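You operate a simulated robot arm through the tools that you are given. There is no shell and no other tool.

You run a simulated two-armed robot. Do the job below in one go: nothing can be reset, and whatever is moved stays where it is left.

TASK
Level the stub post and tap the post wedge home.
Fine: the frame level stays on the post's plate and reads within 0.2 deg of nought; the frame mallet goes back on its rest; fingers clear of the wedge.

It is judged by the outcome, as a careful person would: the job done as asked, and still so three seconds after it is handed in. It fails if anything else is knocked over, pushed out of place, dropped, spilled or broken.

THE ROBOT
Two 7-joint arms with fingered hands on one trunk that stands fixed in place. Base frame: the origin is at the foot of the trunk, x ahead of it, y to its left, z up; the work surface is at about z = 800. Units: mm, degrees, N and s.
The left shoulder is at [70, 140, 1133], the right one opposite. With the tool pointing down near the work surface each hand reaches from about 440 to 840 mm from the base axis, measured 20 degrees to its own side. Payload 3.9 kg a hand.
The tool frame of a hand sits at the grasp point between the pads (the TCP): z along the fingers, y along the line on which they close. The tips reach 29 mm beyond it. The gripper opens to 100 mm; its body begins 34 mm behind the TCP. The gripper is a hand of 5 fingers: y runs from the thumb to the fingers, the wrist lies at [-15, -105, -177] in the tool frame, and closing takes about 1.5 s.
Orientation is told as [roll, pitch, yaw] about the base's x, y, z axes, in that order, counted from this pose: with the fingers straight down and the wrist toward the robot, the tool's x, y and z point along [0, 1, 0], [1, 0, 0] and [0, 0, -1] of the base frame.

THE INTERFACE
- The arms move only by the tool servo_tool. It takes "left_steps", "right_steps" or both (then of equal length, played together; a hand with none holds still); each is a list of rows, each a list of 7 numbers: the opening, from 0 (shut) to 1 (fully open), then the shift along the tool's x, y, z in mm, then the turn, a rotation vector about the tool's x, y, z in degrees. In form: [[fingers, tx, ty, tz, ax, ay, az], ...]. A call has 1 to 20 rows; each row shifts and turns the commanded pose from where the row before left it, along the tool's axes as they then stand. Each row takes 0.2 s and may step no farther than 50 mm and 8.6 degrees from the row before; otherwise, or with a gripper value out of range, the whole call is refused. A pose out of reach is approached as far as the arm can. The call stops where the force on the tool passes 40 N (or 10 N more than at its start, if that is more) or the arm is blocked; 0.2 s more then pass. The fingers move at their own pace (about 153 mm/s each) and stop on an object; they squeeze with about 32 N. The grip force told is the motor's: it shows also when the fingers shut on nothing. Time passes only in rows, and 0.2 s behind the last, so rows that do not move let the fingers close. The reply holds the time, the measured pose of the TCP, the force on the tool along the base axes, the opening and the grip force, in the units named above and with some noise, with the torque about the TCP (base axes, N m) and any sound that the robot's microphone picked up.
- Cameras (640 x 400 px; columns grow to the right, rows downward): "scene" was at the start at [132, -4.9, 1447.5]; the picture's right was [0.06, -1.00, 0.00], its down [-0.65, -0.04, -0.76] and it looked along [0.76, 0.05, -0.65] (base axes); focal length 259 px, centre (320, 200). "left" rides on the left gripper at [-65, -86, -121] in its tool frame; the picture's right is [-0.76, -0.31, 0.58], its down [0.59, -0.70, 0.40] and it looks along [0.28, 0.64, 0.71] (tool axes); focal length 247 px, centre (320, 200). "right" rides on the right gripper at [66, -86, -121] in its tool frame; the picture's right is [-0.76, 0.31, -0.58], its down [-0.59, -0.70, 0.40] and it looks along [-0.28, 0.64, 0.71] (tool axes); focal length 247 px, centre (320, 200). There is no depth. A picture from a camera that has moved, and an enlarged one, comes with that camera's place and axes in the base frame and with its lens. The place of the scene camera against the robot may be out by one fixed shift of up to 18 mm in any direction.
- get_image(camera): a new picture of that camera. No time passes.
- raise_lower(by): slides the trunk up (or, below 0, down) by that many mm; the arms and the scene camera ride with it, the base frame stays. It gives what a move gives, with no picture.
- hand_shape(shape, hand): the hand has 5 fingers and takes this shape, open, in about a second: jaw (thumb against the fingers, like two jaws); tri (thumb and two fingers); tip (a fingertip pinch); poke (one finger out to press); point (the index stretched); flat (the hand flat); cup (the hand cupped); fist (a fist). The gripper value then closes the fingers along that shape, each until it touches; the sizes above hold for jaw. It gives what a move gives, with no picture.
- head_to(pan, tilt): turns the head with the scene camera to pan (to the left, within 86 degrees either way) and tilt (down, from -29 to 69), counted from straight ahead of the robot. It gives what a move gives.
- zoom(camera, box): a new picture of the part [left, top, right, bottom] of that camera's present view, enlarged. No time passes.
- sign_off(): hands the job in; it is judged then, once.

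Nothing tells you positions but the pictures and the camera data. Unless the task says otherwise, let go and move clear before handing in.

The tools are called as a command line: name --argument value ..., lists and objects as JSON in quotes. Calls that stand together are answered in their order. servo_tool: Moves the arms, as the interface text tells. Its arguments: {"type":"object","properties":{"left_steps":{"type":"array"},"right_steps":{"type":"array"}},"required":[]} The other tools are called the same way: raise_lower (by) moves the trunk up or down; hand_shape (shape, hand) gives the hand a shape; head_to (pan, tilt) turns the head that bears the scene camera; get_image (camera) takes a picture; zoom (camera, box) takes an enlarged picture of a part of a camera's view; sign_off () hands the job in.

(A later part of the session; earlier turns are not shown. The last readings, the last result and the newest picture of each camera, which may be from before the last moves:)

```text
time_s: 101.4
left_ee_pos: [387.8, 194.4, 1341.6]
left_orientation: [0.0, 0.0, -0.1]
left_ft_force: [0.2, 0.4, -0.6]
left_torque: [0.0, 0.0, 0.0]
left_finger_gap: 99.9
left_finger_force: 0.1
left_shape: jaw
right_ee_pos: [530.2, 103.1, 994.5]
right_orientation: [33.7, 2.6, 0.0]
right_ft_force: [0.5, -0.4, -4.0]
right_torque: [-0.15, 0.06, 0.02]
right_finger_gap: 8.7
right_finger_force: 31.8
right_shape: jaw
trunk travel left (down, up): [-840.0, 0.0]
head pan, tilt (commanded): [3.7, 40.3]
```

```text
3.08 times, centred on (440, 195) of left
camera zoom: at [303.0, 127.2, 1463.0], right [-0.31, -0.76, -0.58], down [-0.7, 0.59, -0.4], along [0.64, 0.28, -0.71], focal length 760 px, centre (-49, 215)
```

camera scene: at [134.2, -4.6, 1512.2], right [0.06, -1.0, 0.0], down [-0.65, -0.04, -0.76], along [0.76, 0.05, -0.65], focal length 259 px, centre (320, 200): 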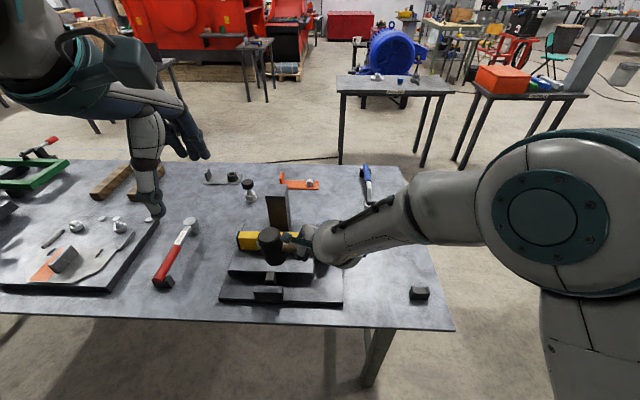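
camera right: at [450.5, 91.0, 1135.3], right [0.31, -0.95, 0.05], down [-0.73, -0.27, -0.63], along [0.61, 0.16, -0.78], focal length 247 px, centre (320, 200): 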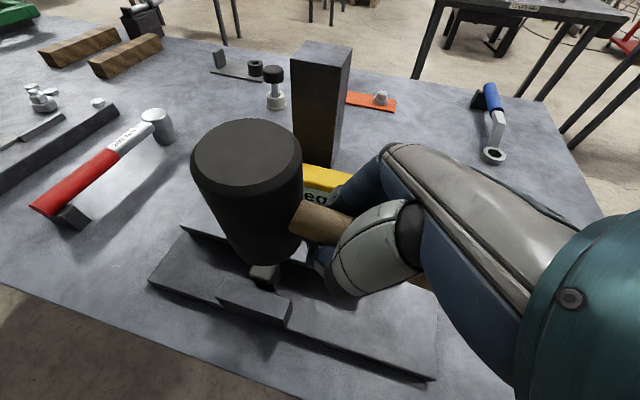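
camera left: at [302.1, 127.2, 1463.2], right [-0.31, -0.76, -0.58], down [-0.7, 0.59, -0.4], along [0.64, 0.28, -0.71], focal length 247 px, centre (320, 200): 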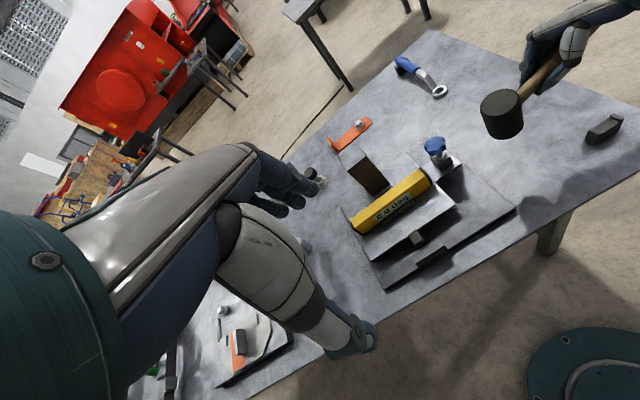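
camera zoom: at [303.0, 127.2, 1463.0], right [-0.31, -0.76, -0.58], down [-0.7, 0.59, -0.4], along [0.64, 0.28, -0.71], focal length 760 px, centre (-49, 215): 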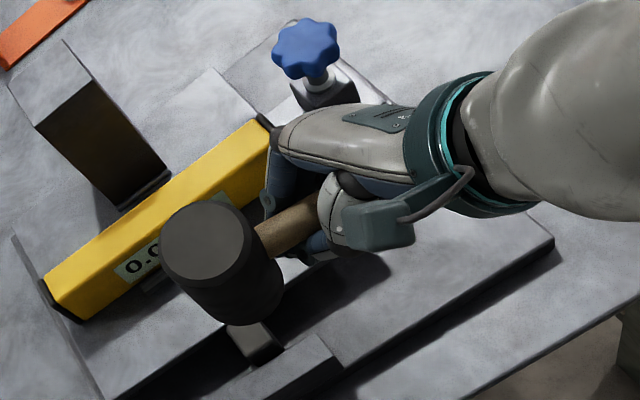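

The wedge did not budge under a solid verified strike after about 10 mm of travel, and the level still reads 0.0, so it is home. The handle has worked deep into my right palm, though, with fingers hanging too far below it to set the mallet on its rest. I'll bring in the left hand from the left to hold the head while the right regrips.

servo_tool --left_steps '[[1, 21, 19, 27.4, 0, 0, 0], [1, 21, 19, 27.4, 0, 0, 0], [1, 21, 19, 27.4, 0, 0, 0], [1, 21, 19, 27.4, 0, 0, 0], [1, 21, 19, 27.4, 0, 0, 0], [1, 21, 19, 27.4, 0, 0, 0], [1, 21, 19, 27.4, 0, 0, 0], [1, 0, 0, 0, 0, 0, 0]]'

servo_tool --left_steps '[[1, 0, 0, 0, 0, -8.2, 0], [1, 0, 0, 0, 0, -8.2, 0], [1, 0, 0, 0, 0, -8.2, 0], [1, 0, 0, 0, 0, -8.2, 0], [1, 0, 0, 0, 0, -8.2, 0], [1, 0, 0, 0, 0, -8.2, 0], [1, 0, 0, 0, 0, -8.2, 0], [1, 0, 0, 0, 0, -8.2, 0], [1, 0, 0, 0, 0, -8.2, 0], [1, 0, 0, 0, 0, -8.2, 0], [1, 0, 0, 0, 0, -8, 0], [1, 0, 0, 0, 0, 0, 0]]'

get_image --camera "scene"

get_image --camera "left"

get_image --camera "right"

```text
time_s: 103.2
left_ee_pos: [518.2, 340.3, 1150.0]
left_orientation: [0.0, -0.1, -0.2]
left_ft_force: [0.6, -0.2, -0.1]
left_torque: [-0.02, -0.04, -0.01]
left_finger_gap: 99.7
left_finger_force: 0.1
left_shape: jaw
right_ee_pos: [529.5, 102.7, 995.2]
right_orientation: [33.7, 2.5, 0.0]
right_ft_force: [-0.2, 0.8, -3.6]
right_torque: [-0.18, 0.02, 0.01]
right_finger_gap: 8.5
right_finger_force: 32.3
right_shape: jaw
trunk travel left (down, up): [-840.0, 0.0]
head pan, tilt (commanded): [3.7, 40.3]
```

```text
time_s: 105.8
left_ee_pos: [520.5, 340.2, 1150.2]
left_orientation: [-90.1, 0.0, 0.0]
left_ft_force: [1.4, 0.1, 0.1]
left_torque: [0.04, -0.01, -0.02]
left_finger_gap: 99.9
left_finger_force: 0.1
left_shape: jaw
right_ee_pos: [528.7, 102.2, 994.8]
right_orientation: [33.7, 2.6, 0.0]
right_ft_force: [0.6, -0.7, -4.4]
right_torque: [-0.18, 0.02, 0.0]
right_finger_gap: 8.3
right_finger_force: 31.6
right_shape: jaw
trunk travel left (down, up): [-840.0, 0.0]
head pan, tilt (commanded): [3.7, 40.3]
```

```text
taken
camera scene: at [132.6, -4.9, 1512.4], right [0.06, -1.0, 0.0], down [-0.65, -0.04, -0.76], along [0.76, 0.05, -0.65], focal length 259 px, centre (320, 200)
```

scene: 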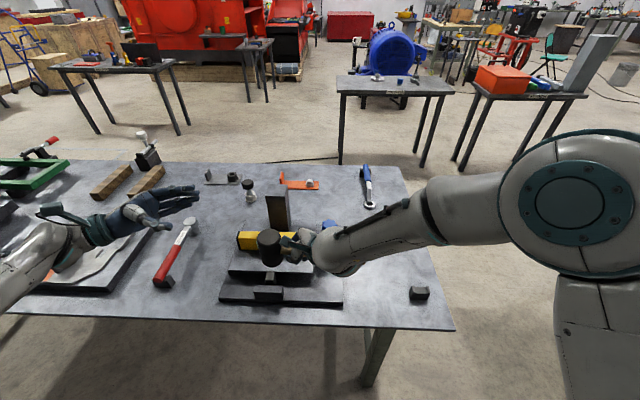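

```text
taken
camera left: at [435.4, 460.7, 1215.8], right [-0.31, -0.58, 0.76], down [-0.7, -0.4, -0.59], along [0.64, -0.71, -0.28], focal length 247 px, centre (320, 200)
```

left: 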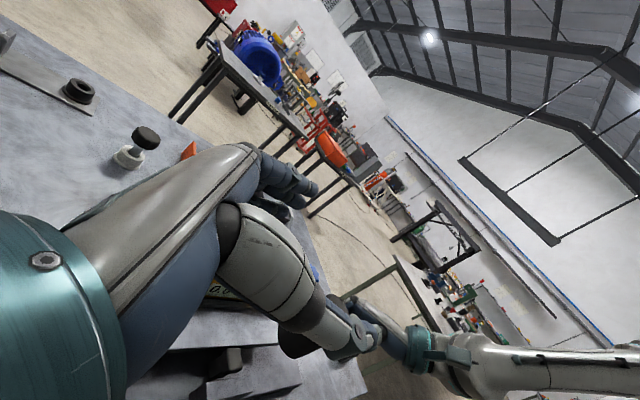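

```text
taken
camera right: at [449.9, 91.1, 1135.4], right [0.31, -0.95, 0.05], down [-0.73, -0.27, -0.63], along [0.61, 0.16, -0.78], focal length 247 px, centre (320, 200)
```

right: 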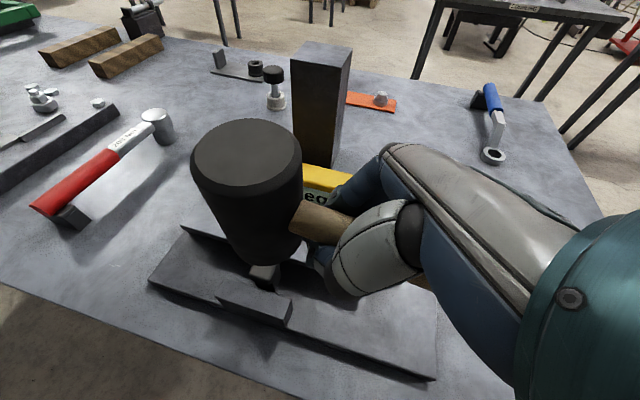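

The left hand is now pointing right at the mallet, and its camera has a shallow view of the fixture. I'll zoom there to see the wedge from the side.

zoom --camera "left" --box '[130, 280, 350, 400]'

zoom --camera "left" --box '[190, 320, 310, 400]'

```text
2.91 times, centred on (240, 340) of left
camera zoom: at [435.4, 460.7, 1215.8], right [-0.31, -0.58, 0.76], down [-0.7, -0.4, -0.59], along [0.64, -0.71, -0.28], focal length 718 px, centre (553, -207)
```

zoom: 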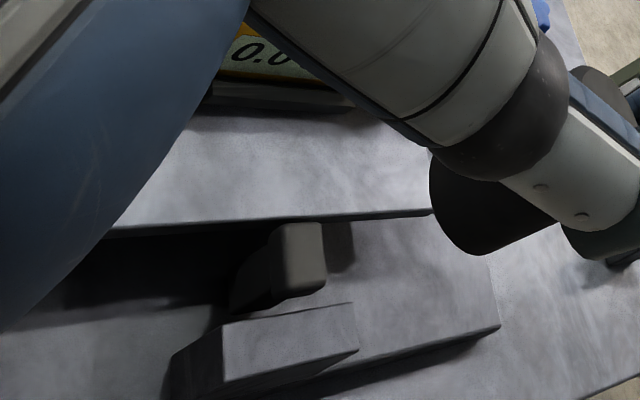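

```text
5.00 times, centred on (250, 360) of left
camera zoom: at [435.4, 460.7, 1215.8], right [-0.31, -0.58, 0.76], down [-0.7, -0.4, -0.59], along [0.64, -0.71, -0.28], focal length 1235 px, centre (670, -600)
```

zoom: 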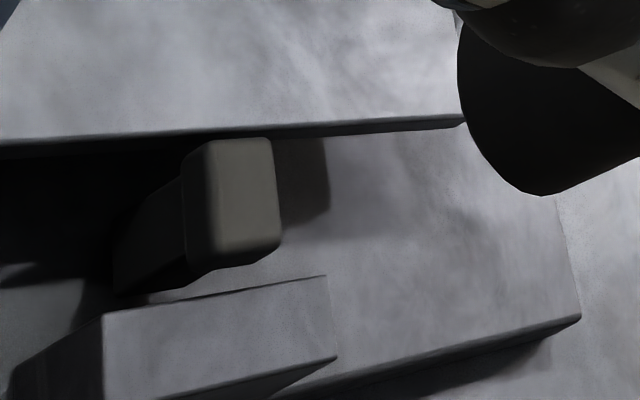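

From the side the wedge is a tapered block standing in the base, and I can't be sure it's fully home. My strikes were limited by the mallet pivoting in the grip. With the left hand clamped on the mallet head itself, I can both regrip and deliver solid taps. Lowering the left hand to the head's height now.

servo_tool --left_steps '[[1, 41, 3.5, 0, 0, 0, 0], [1, 41, 3.5, 0, 0, 0, 0], [1, 41, 3.5, 0, 0, 0, 0], [1, 0, 0, 40, 0, 0, 0], [1, 0, 0, 40, 0, 0, 0], [1, 0, 0, 25, 0, 0, 0], [1, 0, 0, 0, 0, 0, 0]]'

get_image --camera "left"

zoom --camera "scene" --box '[150, 170, 350, 320]'

get_image --camera "right"

```text
time_s: 107.4
left_ee_pos: [530.5, 235.3, 1028.3]
left_orientation: [-90.0, -0.1, 0.0]
left_ft_force: [0.6, 0.6, -0.5]
left_torque: [0.05, 0.05, -0.03]
left_finger_gap: 99.8
left_finger_force: 0.1
left_shape: jaw
right_ee_pos: [528.8, 102.8, 995.6]
right_orientation: [33.6, 2.5, 0.0]
right_ft_force: [-0.5, 0.0, -4.4]
right_torque: [-0.16, 0.02, -0.01]
right_finger_gap: 8.8
right_finger_force: 31.8
right_shape: jaw
trunk travel left (down, up): [-840.0, 0.0]
head pan, tilt (commanded): [3.7, 40.3]
```

```text
taken
camera left: at [445.4, 355.7, 1093.9], right [-0.31, -0.58, 0.76], down [-0.7, -0.4, -0.59], along [0.64, -0.71, -0.28], focal length 247 px, centre (320, 200)
```

left: 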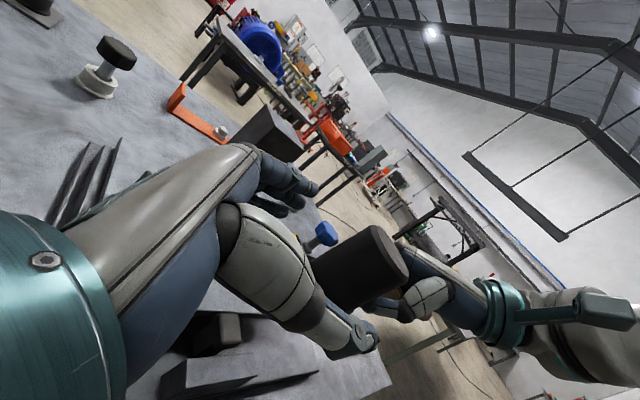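

```text
2.67 times, centred on (250, 245) of scene
camera zoom: at [132.1, -4.7, 1512.5], right [0.06, -1.0, 0.0], down [-0.65, -0.04, -0.76], along [0.76, 0.05, -0.65], focal length 690 px, centre (507, 80)
```

zoom: 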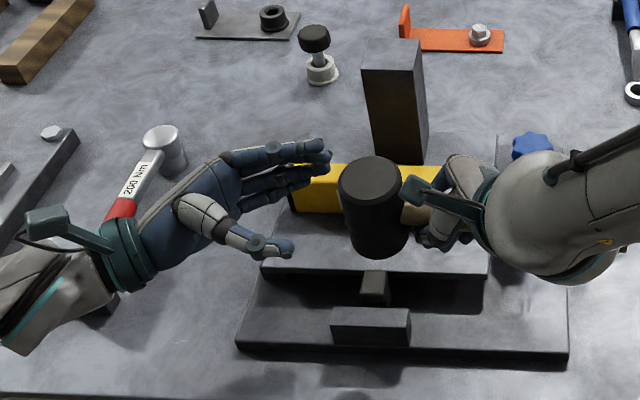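

```text
taken
camera right: at [449.6, 91.2, 1135.6], right [0.31, -0.95, 0.05], down [-0.73, -0.27, -0.63], along [0.61, 0.16, -0.78], focal length 247 px, centre (320, 200)
```

right: 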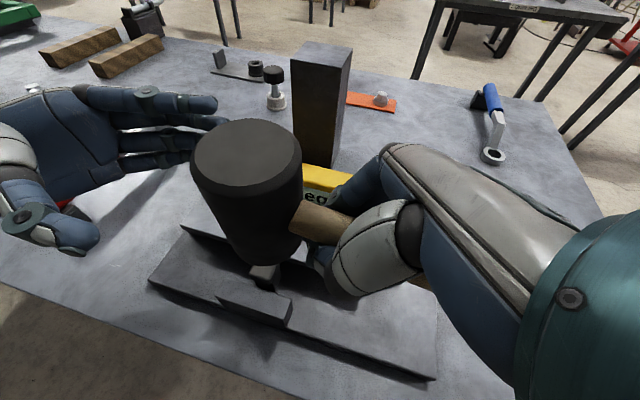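

The left hand straddles the mallet head's line well. Advancing the last 77 mm and closing around the head.

servo_tool --left_steps '[[1, 0, 0, 25, 0, 0, 0], [1, 0, 0, 25, 0, 0, 0], [1, 0, 0, 20, 0, 0, 0], [1, 0, 0, 7, 0, 0, 0], [1, 0, 0, 0, 0, 0, 0]]'

get_image --camera "left"

zoom --camera "scene" --box '[190, 170, 350, 310]'

get_image --camera "right"

```text
time_s: 108.6
left_ee_pos: [532.0, 158.2, 1027.1]
left_orientation: [-90.1, -0.1, 0.0]
left_ft_force: [-1.0, -0.6, -0.7]
left_torque: [0.01, -0.01, 0.01]
left_finger_gap: 99.7
left_finger_force: 0.1
left_shape: jaw
right_ee_pos: [529.9, 102.7, 994.6]
right_orientation: [33.8, 2.5, 0.0]
right_ft_force: [0.1, -0.3, -4.5]
right_torque: [-0.16, 0.03, -0.02]
right_finger_gap: 8.8
right_finger_force: 32.0
right_shape: jaw
trunk travel left (down, up): [-840.0, 0.0]
head pan, tilt (commanded): [3.7, 40.3]
```

```text
taken
camera left: at [447.3, 277.3, 1093.4], right [-0.31, -0.58, 0.76], down [-0.7, -0.4, -0.59], along [0.64, -0.71, -0.28], focal length 247 px, centre (320, 200)
```

left: 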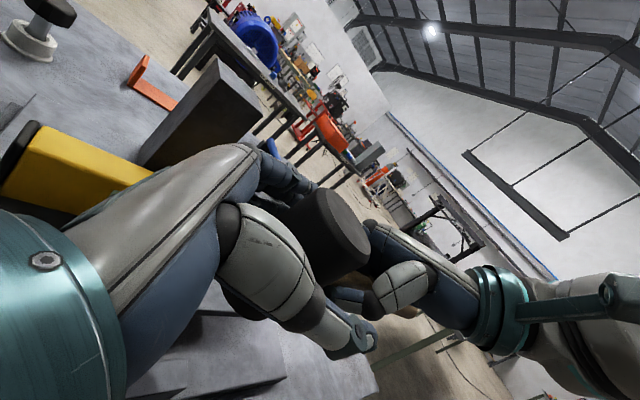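

```text
2.86 times, centred on (270, 240) of scene
camera zoom: at [132.7, -4.6, 1512.4], right [0.06, -1.0, 0.0], down [-0.65, -0.04, -0.76], along [0.76, 0.05, -0.65], focal length 740 px, centre (463, 86)
```

zoom: 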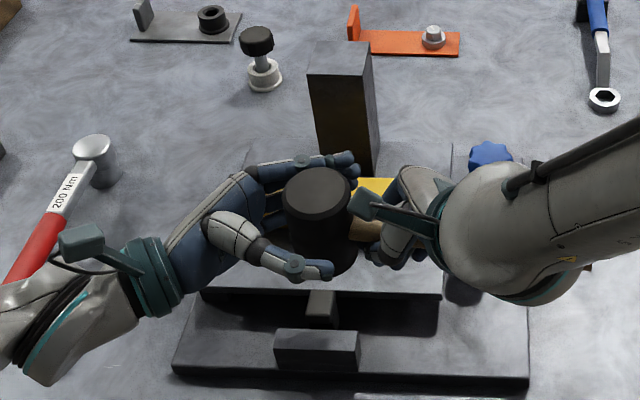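

```text
taken
camera right: at [450.0, 91.3, 1135.4], right [0.31, -0.95, 0.05], down [-0.73, -0.27, -0.63], along [0.61, 0.16, -0.78], focal length 247 px, centre (320, 200)
```

right: 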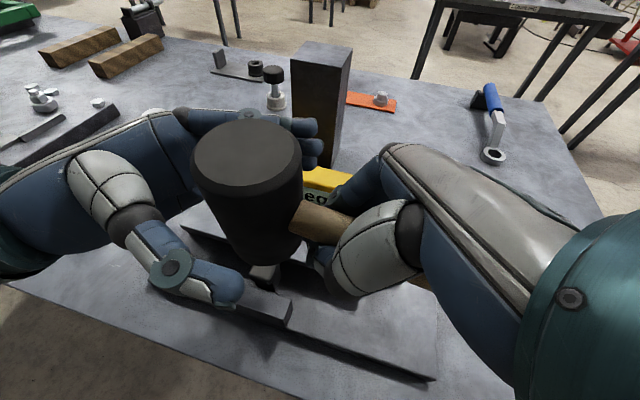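

Thumb in front, fingers behind, head in between, with no contact yet. Closing the left hand on the head.

servo_tool --left_steps '[[0.6, 0, 0, 0, 0, 0, 0], [0.4, 0, 0, 0, 0, 0, 0], [0.2, 0, 0, 0, 0, 0, 0], [0, 0, 0, 0, 0, 0, 0], [0, 0, 0, 0, 0, 0, 0], [0, 0, 0, 0, 0, 0, 0], [0, 0, 0, 0, 0, 0, 0]]'

get_image --camera "right"

zoom --camera "scene" --box '[190, 170, 350, 310]'

```text
time_s: 110.2
left_ee_pos: [532.6, 158.3, 1028.1]
left_orientation: [-90.0, 0.0, -0.1]
left_ft_force: [5.7, -4.8, -0.2]
left_torque: [0.15, -0.13, 0.26]
left_finger_gap: 43.3
left_finger_force: 31.5
left_shape: jaw
right_ee_pos: [530.5, 103.4, 994.9]
right_orientation: [33.7, 2.6, 0.0]
right_ft_force: [-7.0, 4.7, -1.6]
right_torque: [-0.26, -0.03, 0.09]
right_finger_gap: 8.7
right_finger_force: 31.9
right_shape: jaw
trunk travel left (down, up): [-840.0, 0.0]
head pan, tilt (commanded): [3.7, 40.3]
```

```text
taken
camera right: at [449.8, 91.3, 1135.4], right [0.31, -0.95, 0.05], down [-0.73, -0.27, -0.63], along [0.61, 0.16, -0.78], focal length 247 px, centre (320, 200)
```

right: 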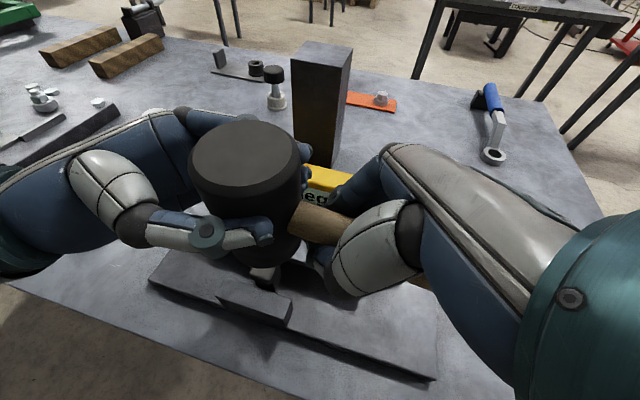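

```text
2.86 times, centred on (270, 240) of scene
camera zoom: at [132.7, -4.7, 1512.4], right [0.06, -1.0, 0.0], down [-0.65, -0.04, -0.76], along [0.76, 0.05, -0.65], focal length 740 px, centre (463, 86)
```

zoom: 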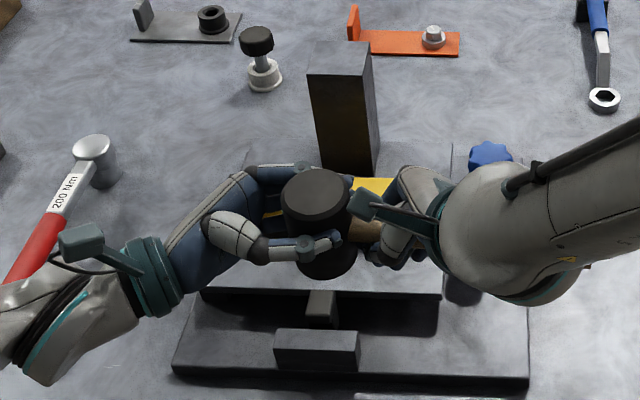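

Both hands now hold the mallet, with the left on the head. I'll open the right hand and check the left alone carries it.

servo_tool --right_steps '[[0.3, 0, 0, 0, 0, 0, 0], [0.6, 0, 0, 0, 0, 0, 0], [0.9, 0, 0, 0, 0, 0, 0], [0.9, 0, 0, 0, 0, 0, 0], [0.9, 0, 0, 0, 0, 0, 0]]'

get_image --camera "right"

zoom --camera "scene" --box '[190, 170, 350, 310]'

```text
time_s: 111.4
left_ee_pos: [532.0, 158.0, 1027.3]
left_orientation: [-90.0, 0.0, 0.0]
left_ft_force: [0.0, -0.3, 0.0]
left_torque: [0.1, -0.04, -0.01]
left_finger_gap: 44.9
left_finger_force: 32.4
left_shape: jaw
right_ee_pos: [529.7, 103.0, 993.9]
right_orientation: [33.7, 2.7, 0.0]
right_ft_force: [-0.2, 0.0, 0.8]
right_torque: [-0.01, 0.0, -0.01]
right_finger_gap: 89.9
right_finger_force: 0.0
right_shape: jaw
trunk travel left (down, up): [-840.0, 0.0]
head pan, tilt (commanded): [3.7, 40.3]
```

```text
taken
camera right: at [450.1, 91.1, 1135.5], right [0.31, -0.95, 0.05], down [-0.73, -0.27, -0.63], along [0.61, 0.16, -0.78], focal length 247 px, centre (320, 200)
```

right: 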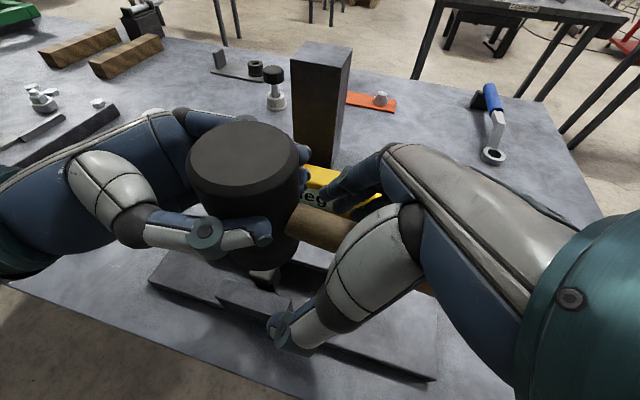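

```text
2.86 times, centred on (270, 240) of scene
camera zoom: at [132.7, -4.7, 1512.4], right [0.06, -1.0, 0.0], down [-0.65, -0.04, -0.76], along [0.76, 0.05, -0.65], focal length 740 px, centre (463, 86)
```

zoom: 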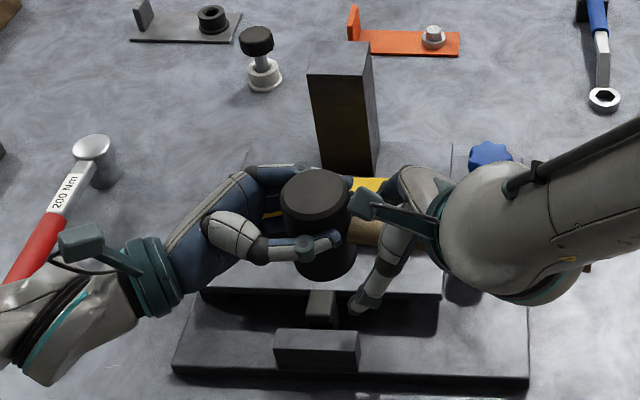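

The left hand holds the mallet alone. Backing the right hand off the handle.

servo_tool --right_steps '[[0.9, 0, 0, -15, 0, 0, 0], [0.9, 0, 0, -25, 0, 0, 0], [0.9, 0, 0, -35, 0, 0, 0], [0.9, 0, 0, -40, 0, 0, 0], [0.9, -30, 0, -30, 0, 0, 0], [0.9, -40, 0, 0, 0, 0, 0], [0.9, -40, 0, 0, 0, 0, 0], [0.9, 0, 0, 0, 0, 0, 0]]'

get_image --camera "right"

zoom --camera "scene" --box '[190, 170, 390, 320]'

get_image --camera "left"

```text
time_s: 113.2
left_ee_pos: [532.3, 158.0, 1027.3]
left_orientation: [-90.1, 0.1, -0.1]
left_ft_force: [-0.1, 0.1, -0.6]
left_torque: [0.06, -0.03, 0.0]
left_finger_gap: 45.5
left_finger_force: 31.9
left_shape: jaw
right_ee_pos: [531.3, -68.4, 1054.7]
right_orientation: [33.6, 2.4, 0.0]
right_ft_force: [-0.1, -0.4, -0.1]
right_torque: [-0.01, -0.01, -0.02]
right_finger_gap: 90.1
right_finger_force: 0.1
right_shape: jaw
trunk travel left (down, up): [-840.0, 0.0]
head pan, tilt (commanded): [3.7, 40.3]
```

```text
taken
camera right: at [451.9, -80.4, 1195.1], right [0.31, -0.95, 0.05], down [-0.73, -0.27, -0.63], along [0.61, 0.16, -0.78], focal length 247 px, centre (320, 200)
```

right: 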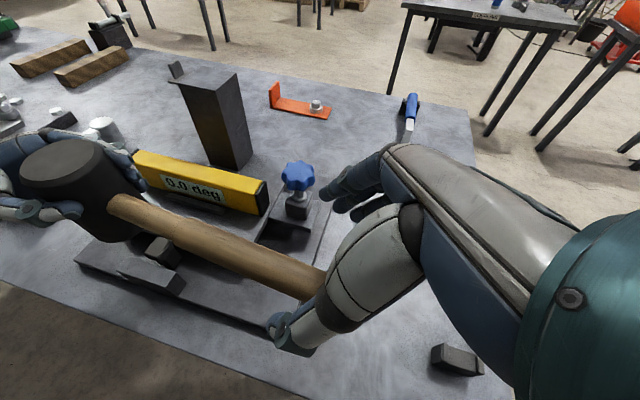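

```text
2.67 times, centred on (290, 245) of scene
camera zoom: at [132.4, -3.6, 1512.4], right [0.06, -1.0, 0.0], down [-0.65, -0.04, -0.76], along [0.76, 0.05, -0.65], focal length 690 px, centre (400, 80)
```

zoom: 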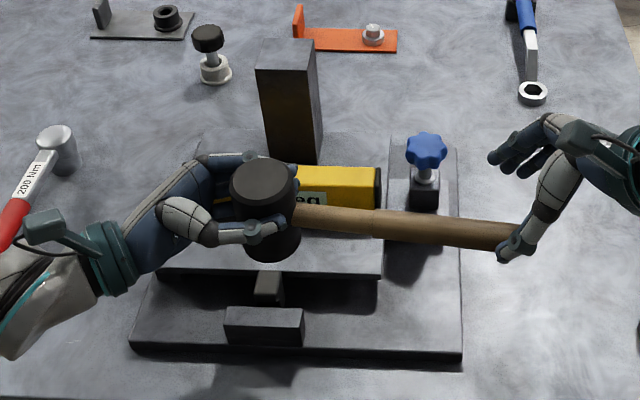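

```text
taken
camera left: at [447.1, 278.2, 1093.2], right [-0.31, -0.58, 0.76], down [-0.7, -0.4, -0.59], along [0.64, -0.71, -0.28], focal length 247 px, centre (320, 200)
```

left: 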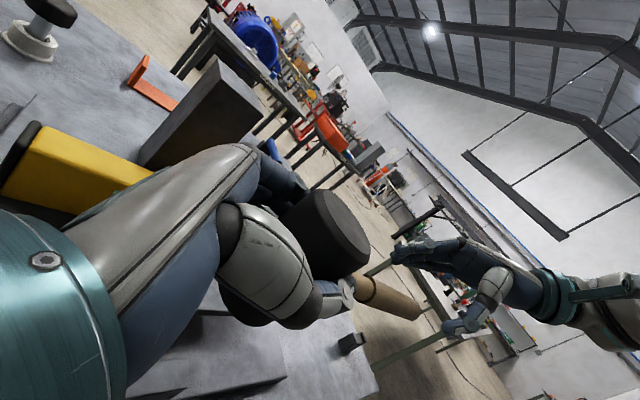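

The left hand holds the mallet with its handle pointing right. I'll move it over the wedge and lower the head to just above the cap.

servo_tool --left_steps '[[0, 28, 2, -6.4, 0, 0, 0], [0, 28, 2, -6.4, 0, 0, 0], [0, 26, 2, -6.2, 0, 0, 0], [0, 0, 0, 0, 0, 0, 0], [0, 0, 0, 0, 0, 0, 0]]'

zoom --camera "scene" --box '[220, 200, 340, 310]'

get_image --camera "left"

zoom --camera "right" --box '[0, 120, 300, 320]'

```text
time_s: 114.4
left_ee_pos: [538.9, 178.9, 944.7]
left_orientation: [-89.9, 0.0, -0.2]
left_ft_force: [-0.7, -0.2, 0.2]
left_torque: [0.04, 0.01, 0.0]
left_finger_gap: 45.1
left_finger_force: 32.6
left_shape: jaw
right_ee_pos: [531.6, -69.4, 1054.2]
right_orientation: [33.9, 2.6, 0.0]
right_ft_force: [-0.2, -0.2, -0.5]
right_torque: [0.0, -0.03, 0.01]
right_finger_gap: 89.6
right_finger_force: 0.1
right_shape: jaw
trunk travel left (down, up): [-840.0, 0.0]
head pan, tilt (commanded): [3.7, 40.3]
```

```text
3.64 times, centred on (280, 255) of scene
camera zoom: at [132.8, -4.6, 1512.4], right [0.06, -1.0, 0.0], down [-0.65, -0.04, -0.76], along [0.76, 0.05, -0.65], focal length 941 px, centre (466, 0)
```

zoom: 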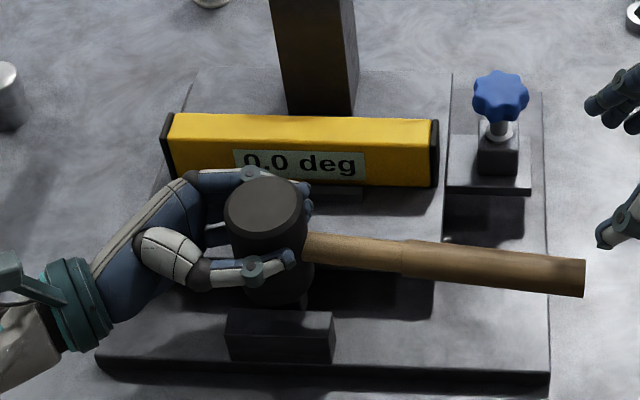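

```text
taken
camera left: at [454.5, 298.8, 1010.2], right [-0.31, -0.58, 0.76], down [-0.7, -0.4, -0.59], along [0.64, -0.71, -0.28], focal length 247 px, centre (320, 200)
```

left: 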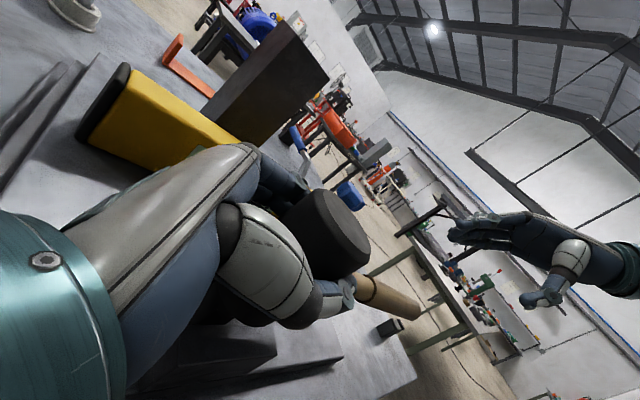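

```text
2.00 times, centred on (150, 220) of right
camera zoom: at [452.3, -80.9, 1195.1], right [0.31, -0.95, 0.05], down [-0.73, -0.27, -0.63], along [0.61, 0.16, -0.78], focal length 494 px, centre (660, 160)
```

zoom: 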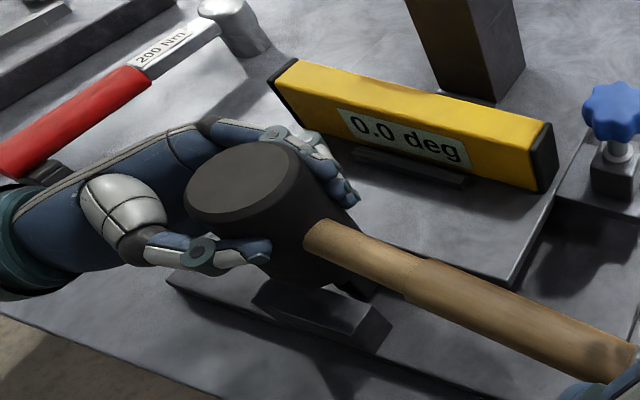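

The head is over the cap, firmly clamped. I'll lower in small steps to find contact.

servo_tool --left_steps '[[0, 4, 0, 0, 0, 0, 0], [0, 4, 0, 0, 0, 0, 0], [0, 0, 0, 0, 0, 0, 0]]'

servo_tool --left_steps '[[0, 3, 0, 0, 0, 0, 0], [0, 3, 0, 0, 0, 0, 0], [0, 0, 0, 0, 0, 0, 0]]'

servo_tool --left_steps '[[0, 3, 0, 0, 0, 0, 0], [0, 0, 0, 0, 0, 0, 0]]'

zoom --camera "scene" --box '[220, 200, 340, 310]'

```text
time_s: 115.2
left_ee_pos: [538.6, 178.7, 937.7]
left_orientation: [-90.1, -0.1, 0.0]
left_ft_force: [0.8, -0.5, -0.1]
left_torque: [0.07, -0.09, 0.0]
left_finger_gap: 45.1
left_finger_force: 31.8
left_shape: jaw
right_ee_pos: [531.7, -69.2, 1055.4]
right_orientation: [33.7, 2.6, 0.0]
right_ft_force: [-0.4, 0.9, -0.2]
right_torque: [0.01, 0.01, 0.0]
right_finger_gap: 89.6
right_finger_force: 0.0
right_shape: jaw
trunk travel left (down, up): [-840.0, 0.0]
head pan, tilt (commanded): [3.7, 40.3]
```

```text
time_s: 116.0
left_ee_pos: [537.9, 177.4, 936.0]
left_orientation: [-90.2, -0.4, 0.0]
left_ft_force: [6.6, 3.1, 19.3]
left_torque: [-0.12, -0.44, 0.1]
left_finger_gap: 45.2
left_finger_force: 31.1
left_shape: jaw
right_ee_pos: [531.2, -69.6, 1056.8]
right_orientation: [33.7, 2.6, 0.0]
right_ft_force: [-0.2, -0.5, -0.5]
right_torque: [0.06, -0.03, -0.03]
right_finger_gap: 89.9
right_finger_force: 0.0
right_shape: jaw
trunk travel left (down, up): [-840.0, 0.0]
head pan, tilt (commanded): [3.7, 40.3]
```

```text
time_s: 116.6
left_ee_pos: [538.5, 177.7, 932.4]
left_orientation: [-90.2, -0.6, 0.0]
left_ft_force: [7.2, 6.1, 30.4]
left_torque: [-0.16, -0.66, 0.13]
left_finger_gap: 43.9
left_finger_force: 32.2
left_shape: jaw
right_ee_pos: [529.6, -70.1, 1056.5]
right_orientation: [33.7, 2.3, 0.1]
right_ft_force: [0.0, -0.1, 0.0]
right_torque: [-0.03, 0.01, 0.03]
right_finger_gap: 89.7
right_finger_force: 0.0
right_shape: jaw
trunk travel left (down, up): [-840.0, 0.0]
head pan, tilt (commanded): [3.7, 40.3]
```

```text
3.64 times, centred on (280, 255) of scene
camera zoom: at [129.0, -5.2, 1513.0], right [0.06, -1.0, 0.0], down [-0.64, -0.04, -0.76], along [0.76, 0.05, -0.65], focal length 941 px, centre (466, 0)
```

zoom: 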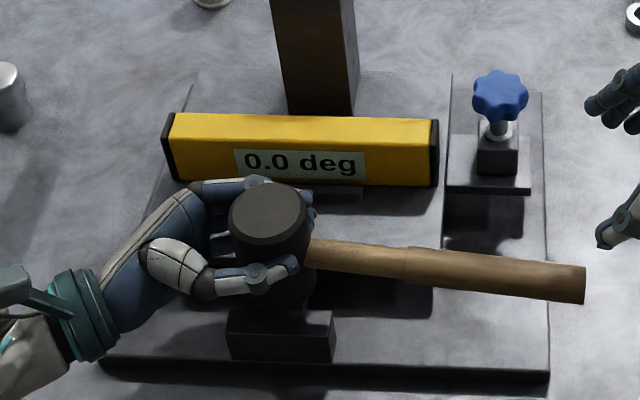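

Now I get a solid 30 N press through the head. I'll lift and see whether the wedge moved.

servo_tool --left_steps '[[0, -10, 0, 0, 0, 0, 0], [0, -20, 0, -5, 0, 0, 0], [0, -25, 0, -25, 0, 0, 0], [0, -10, 0, -35, 0, 0, 0], [0, 0, 0, 0, 0, 0, 0]]'

zoom --camera "scene" --box '[250, 255, 295, 300]'

zoom --camera "scene" --box '[220, 200, 340, 310]'

zoom --camera "right" --box '[0, 120, 300, 320]'

```text
time_s: 117.8
left_ee_pos: [536.8, 242.7, 993.0]
left_orientation: [-90.0, 0.0, -0.1]
left_ft_force: [-0.6, 0.6, -0.3]
left_torque: [0.05, 0.03, 0.0]
left_finger_gap: 43.5
left_finger_force: 32.1
left_shape: jaw
right_ee_pos: [532.0, -69.7, 1054.1]
right_orientation: [33.7, 2.5, 0.1]
right_ft_force: [0.8, 0.7, 0.2]
right_torque: [-0.02, 0.01, -0.01]
right_finger_gap: 89.9
right_finger_force: 0.1
right_shape: jaw
trunk travel left (down, up): [-840.0, 0.0]
head pan, tilt (commanded): [3.7, 40.3]
```

```text
8.89 times, centred on (272, 278) of scene
camera zoom: at [132.7, -5.4, 1512.4], right [0.06, -1.0, 0.0], down [-0.65, -0.04, -0.76], along [0.76, 0.05, -0.65], focal length 2301 px, centre (742, -489)
```

zoom: 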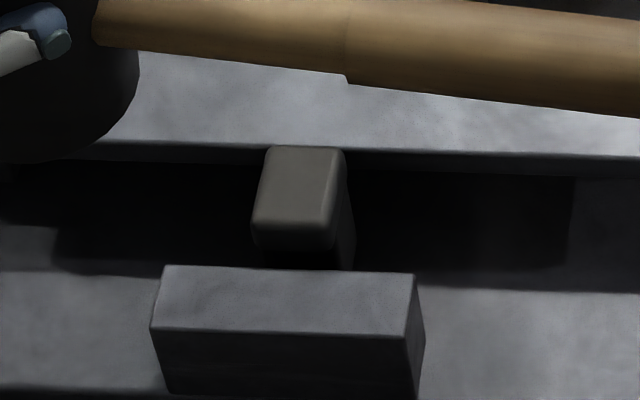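

```text
3.64 times, centred on (280, 255) of scene
camera zoom: at [132.7, -5.4, 1512.4], right [0.06, -1.0, 0.0], down [-0.65, -0.04, -0.76], along [0.76, 0.05, -0.65], focal length 941 px, centre (466, 0)
```

zoom: 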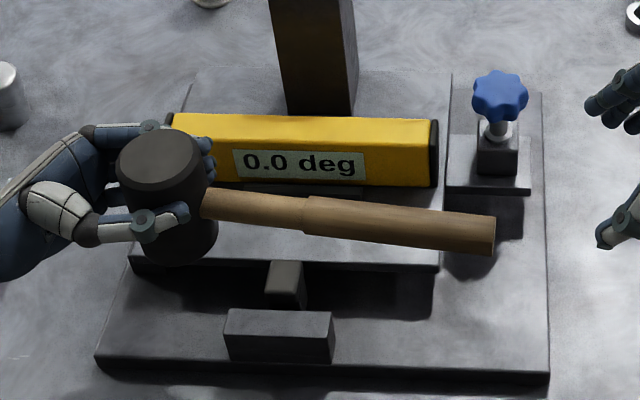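

```text
2.00 times, centred on (150, 220) of right
camera zoom: at [452.2, -81.5, 1195.0], right [0.31, -0.95, 0.05], down [-0.73, -0.27, -0.63], along [0.61, 0.16, -0.78], focal length 494 px, centre (660, 160)
```

zoom: 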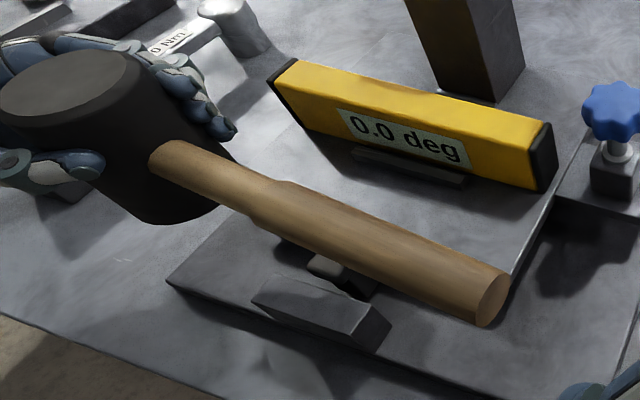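

No movement at 30 N either, though earlier it moved at well under 15 N, so it is against its stop. I'll give one firm square tap with this solid grip to make sure it's seated.

servo_tool --left_steps '[[0, 5, 0.5, 33, 0, 0, 0], [0, 15, 0.5, 32, 0, 0, 0], [0, 18, 0, 0, 0, 0, 0], [0, 0, 0, 0, 0, 0, 0], [0, 24, 0, 0, 0, 0, 0], [0, -20, 0, 0, 0, 0, 0], [0, 0, 0, 0, 0, 0, 0], [0, 26, 0, 0, 0, 0, 0], [0, -20, 0, 0, 0, 0, 0], [0, 0, 0, 0, 0, 0, 0]]'

zoom --camera "scene" --box '[220, 200, 340, 310]'

```text
time_s: 120.0
left_ee_pos: [536.4, 176.8, 943.4]
left_orientation: [-90.0, 0.1, -0.1]
left_ft_force: [0.5, 0.1, 0.4]
left_torque: [0.1, 0.01, 0.04]
left_finger_gap: 44.6
left_finger_force: 32.1
left_shape: jaw
right_ee_pos: [532.3, -68.8, 1056.0]
right_orientation: [33.8, 2.5, 0.0]
right_ft_force: [0.1, -0.6, 0.6]
right_torque: [-0.04, 0.03, 0.0]
right_finger_gap: 89.9
right_finger_force: 0.1
right_shape: jaw
trunk travel left (down, up): [-840.0, 0.0]
head pan, tilt (commanded): [3.7, 40.3]
```

```text
3.64 times, centred on (280, 255) of scene
camera zoom: at [132.2, -4.8, 1512.3], right [0.06, -1.0, 0.0], down [-0.65, -0.04, -0.76], along [0.76, 0.05, -0.65], focal length 941 px, centre (466, 0)
```

zoom: 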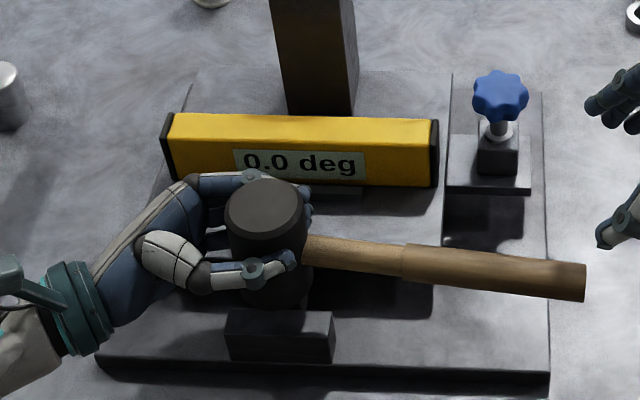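

Lifting clear to check the wedge once more.

servo_tool --left_steps '[[0, -25, 0, -10, 0, 0, 0], [0, -30, 0, -30, 0, 0, 0], [0, -30, 0, -30, 0, 0, 0], [0, 0, 0, 0, 0, 0, 0]]'

zoom --camera "scene" --box '[250, 255, 295, 300]'

zoom --camera "scene" --box '[180, 180, 360, 310]'

get_image --camera "left"

get_image --camera "right"

```text
time_s: 121.0
left_ee_pos: [540.5, 246.2, 1030.4]
left_orientation: [-90.0, 0.0, -0.1]
left_ft_force: [0.7, 0.2, -5.4]
left_torque: [0.08, -0.03, 0.02]
left_finger_gap: 43.3
left_finger_force: 32.4
left_shape: jaw
right_ee_pos: [532.3, -69.8, 1054.3]
right_orientation: [33.7, 2.6, 0.0]
right_ft_force: [0.5, -0.2, -0.7]
right_torque: [0.0, -0.02, 0.0]
right_finger_gap: 90.0
right_finger_force: 0.1
right_shape: jaw
trunk travel left (down, up): [-840.0, 0.0]
head pan, tilt (commanded): [3.7, 40.3]
```

```text
8.89 times, centred on (272, 278) of scene
camera zoom: at [133.3, -5.1, 1512.3], right [0.06, -1.0, 0.0], down [-0.65, -0.04, -0.76], along [0.76, 0.05, -0.65], focal length 2301 px, centre (742, -489)
```

zoom: 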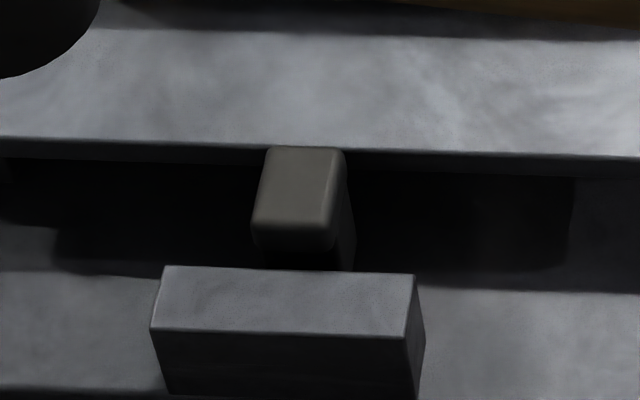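

```text
3.08 times, centred on (270, 245) of scene
camera zoom: at [133.3, -5.1, 1512.3], right [0.06, -1.0, 0.0], down [-0.65, -0.04, -0.76], along [0.76, 0.05, -0.65], focal length 796 px, centre (474, 62)
```

zoom: 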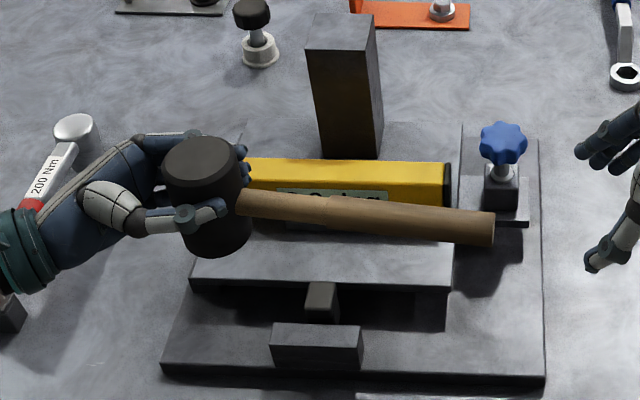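

```text
taken
camera left: at [454.5, 367.2, 1096.3], right [-0.31, -0.58, 0.76], down [-0.7, -0.4, -0.59], along [0.64, -0.71, -0.28], focal length 247 px, centre (320, 200)
```

left: 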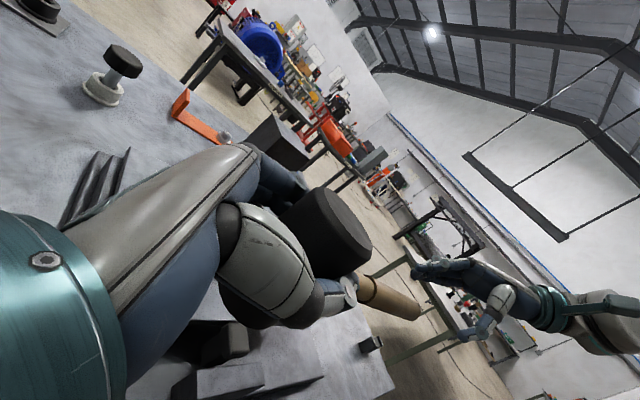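

```text
taken
camera right: at [452.7, -81.3, 1194.8], right [0.31, -0.95, 0.05], down [-0.73, -0.27, -0.63], along [0.61, 0.16, -0.78], focal length 247 px, centre (320, 200)
```

right: 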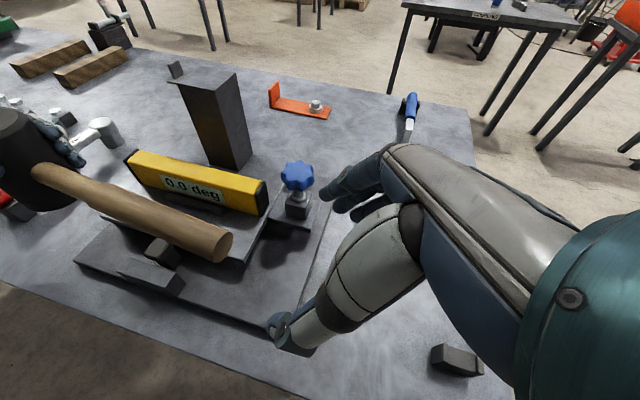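

The cap position is unchanged, so the wedge is home and the level still reads 0.0. Next is the regrip: I'll raise the right hand, bring the mallet back toward the middle with the left, and re-measure the handle.

servo_tool --right_steps '[[0.9, 13.9, -1.1, -20.8, 0, 0, 0], [0.9, 13.9, -1.1, -20.8, 0, 0, 0], [0.9, 13.9, -1.1, -20.8, -3.1, 0.26, 4.7], [0.9, 0, 0, 0, 0, 0, 0], [0.9, 0, 0, 0, 0, 0, 0], [0.9, 0, 0, 0, 0, 0, 0]]' --left_steps '[[0, 0, 0, 0, 0, 0, 0], [0, 0, 0, 24, 0, 0, 0], [0, 0, 0, 24, 0, 0, 0], [0, 0, 0, 24, 0, 0, 0], [0, 0, 0, 24, 0, 0, 0], [0, 0, 0, 0, 0, 0, 0]]'

get_image --camera "right"

zoom --camera "scene" --box '[200, 150, 400, 310]'

get_image --camera "left"

```text
time_s: 122.4
left_ee_pos: [537.5, 151.3, 1031.0]
left_orientation: [-90.1, 0.0, -0.1]
left_ft_force: [0.2, 0.8, -3.7]
left_torque: [0.08, -0.03, 0.02]
left_finger_gap: 43.2
left_finger_force: 32.4
left_shape: jaw
right_ee_pos: [530.3, -67.7, 1131.5]
right_orientation: [33.7, 2.5, -5.6]
right_ft_force: [-0.3, 0.2, -0.4]
right_torque: [-0.02, 0.01, 0.01]
right_finger_gap: 89.5
right_finger_force: 0.1
right_shape: jaw
trunk travel left (down, up): [-840.0, 0.0]
head pan, tilt (commanded): [3.7, 40.3]
```

```text
taken
camera right: at [449.9, -70.8, 1271.4], right [0.21, -0.98, 0.05], down [-0.75, -0.2, -0.63], along [0.62, 0.1, -0.78], focal length 247 px, centre (320, 200)
```

right: 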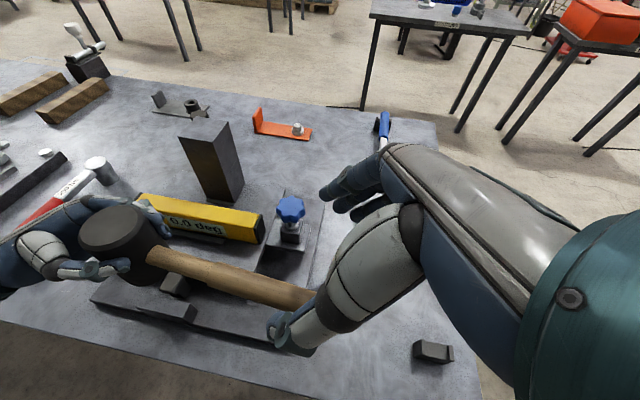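

```text
2.50 times, centred on (300, 230) of scene
camera zoom: at [132.0, -3.4, 1512.5], right [0.06, -1.0, 0.0], down [-0.65, -0.04, -0.76], along [0.76, 0.05, -0.65], focal length 647 px, centre (370, 125)
```

zoom: 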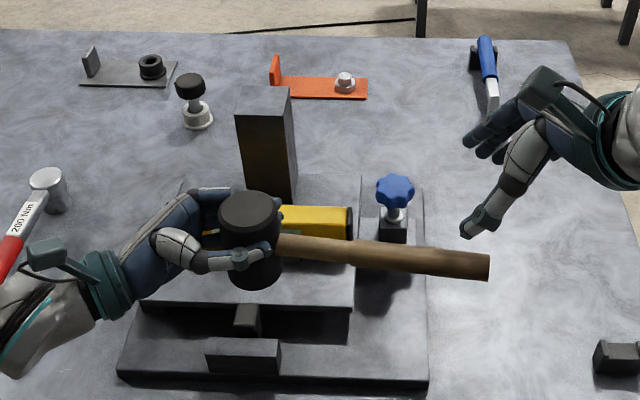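

```text
taken
camera left: at [452.8, 271.4, 1096.7], right [-0.31, -0.58, 0.76], down [-0.7, -0.4, -0.59], along [0.64, -0.71, -0.28], focal length 247 px, centre (320, 200)
```

left: 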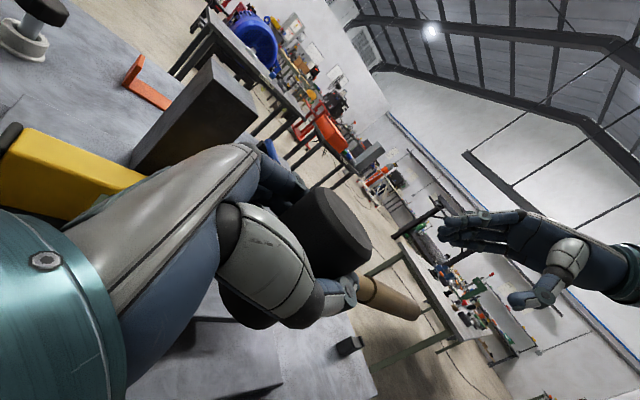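

The handle now runs almost exactly along y at x≈528, z≈1020, with its neck at y≈118. I'll bring the open right hand above a grip point about 82 mm from the head's centre.

servo_tool --right_steps '[[0.8, 0, 0, 0, 2.2, -0.18, -3.3], [0.8, 23.1, -5, 23.6, 0, 0, 0], [0.8, 23.1, -5, 23.6, 0, 0, 0], [0.8, 23.1, -5, 23.6, 0, 0, 0], [0.8, 23.1, -5, 23.6, 0, 0, 0], [0.8, 0, 0, 0, 0, 0, 0]]'

get_image --camera "right"

zoom --camera "scene" --box '[200, 150, 400, 310]'

```text
time_s: 123.8
left_ee_pos: [538.8, 150.9, 1030.9]
left_orientation: [-90.1, 0.1, -0.1]
left_ft_force: [0.0, -1.2, -4.1]
left_torque: [0.05, 0.02, -0.03]
left_finger_gap: 43.4
left_finger_force: 32.4
left_shape: jaw
right_ee_pos: [511.8, 62.4, 1106.1]
right_orientation: [33.8, 2.6, -1.7]
right_ft_force: [0.7, -0.9, 0.0]
right_torque: [0.03, -0.02, 0.01]
right_finger_gap: 80.4
right_finger_force: 0.1
right_shape: jaw
trunk travel left (down, up): [-840.0, 0.0]
head pan, tilt (commanded): [3.7, 40.3]
```

```text
taken
camera right: at [431.9, 52.3, 1245.4], right [0.28, -0.96, 0.04], down [-0.74, -0.25, -0.63], along [0.61, 0.14, -0.78], focal length 247 px, centre (320, 200)
```

right: 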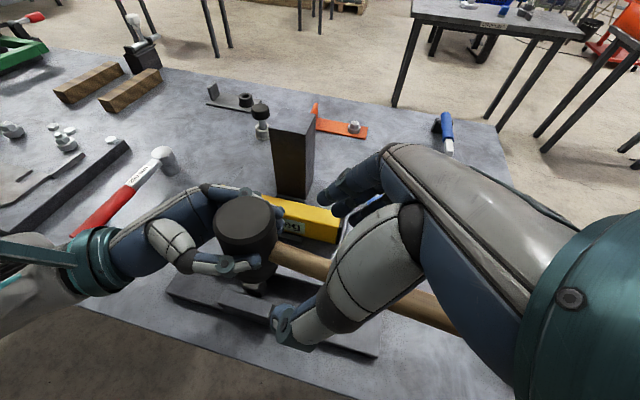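

```text
2.50 times, centred on (300, 230) of scene
camera zoom: at [132.9, -6.4, 1512.4], right [0.06, -1.0, 0.0], down [-0.65, -0.04, -0.76], along [0.76, 0.05, -0.65], focal length 647 px, centre (370, 125)
```

zoom: 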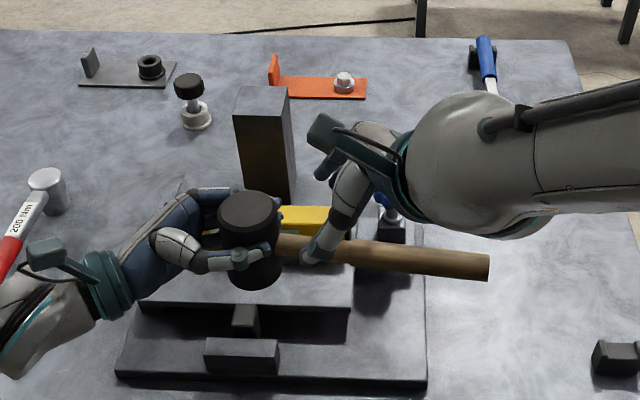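

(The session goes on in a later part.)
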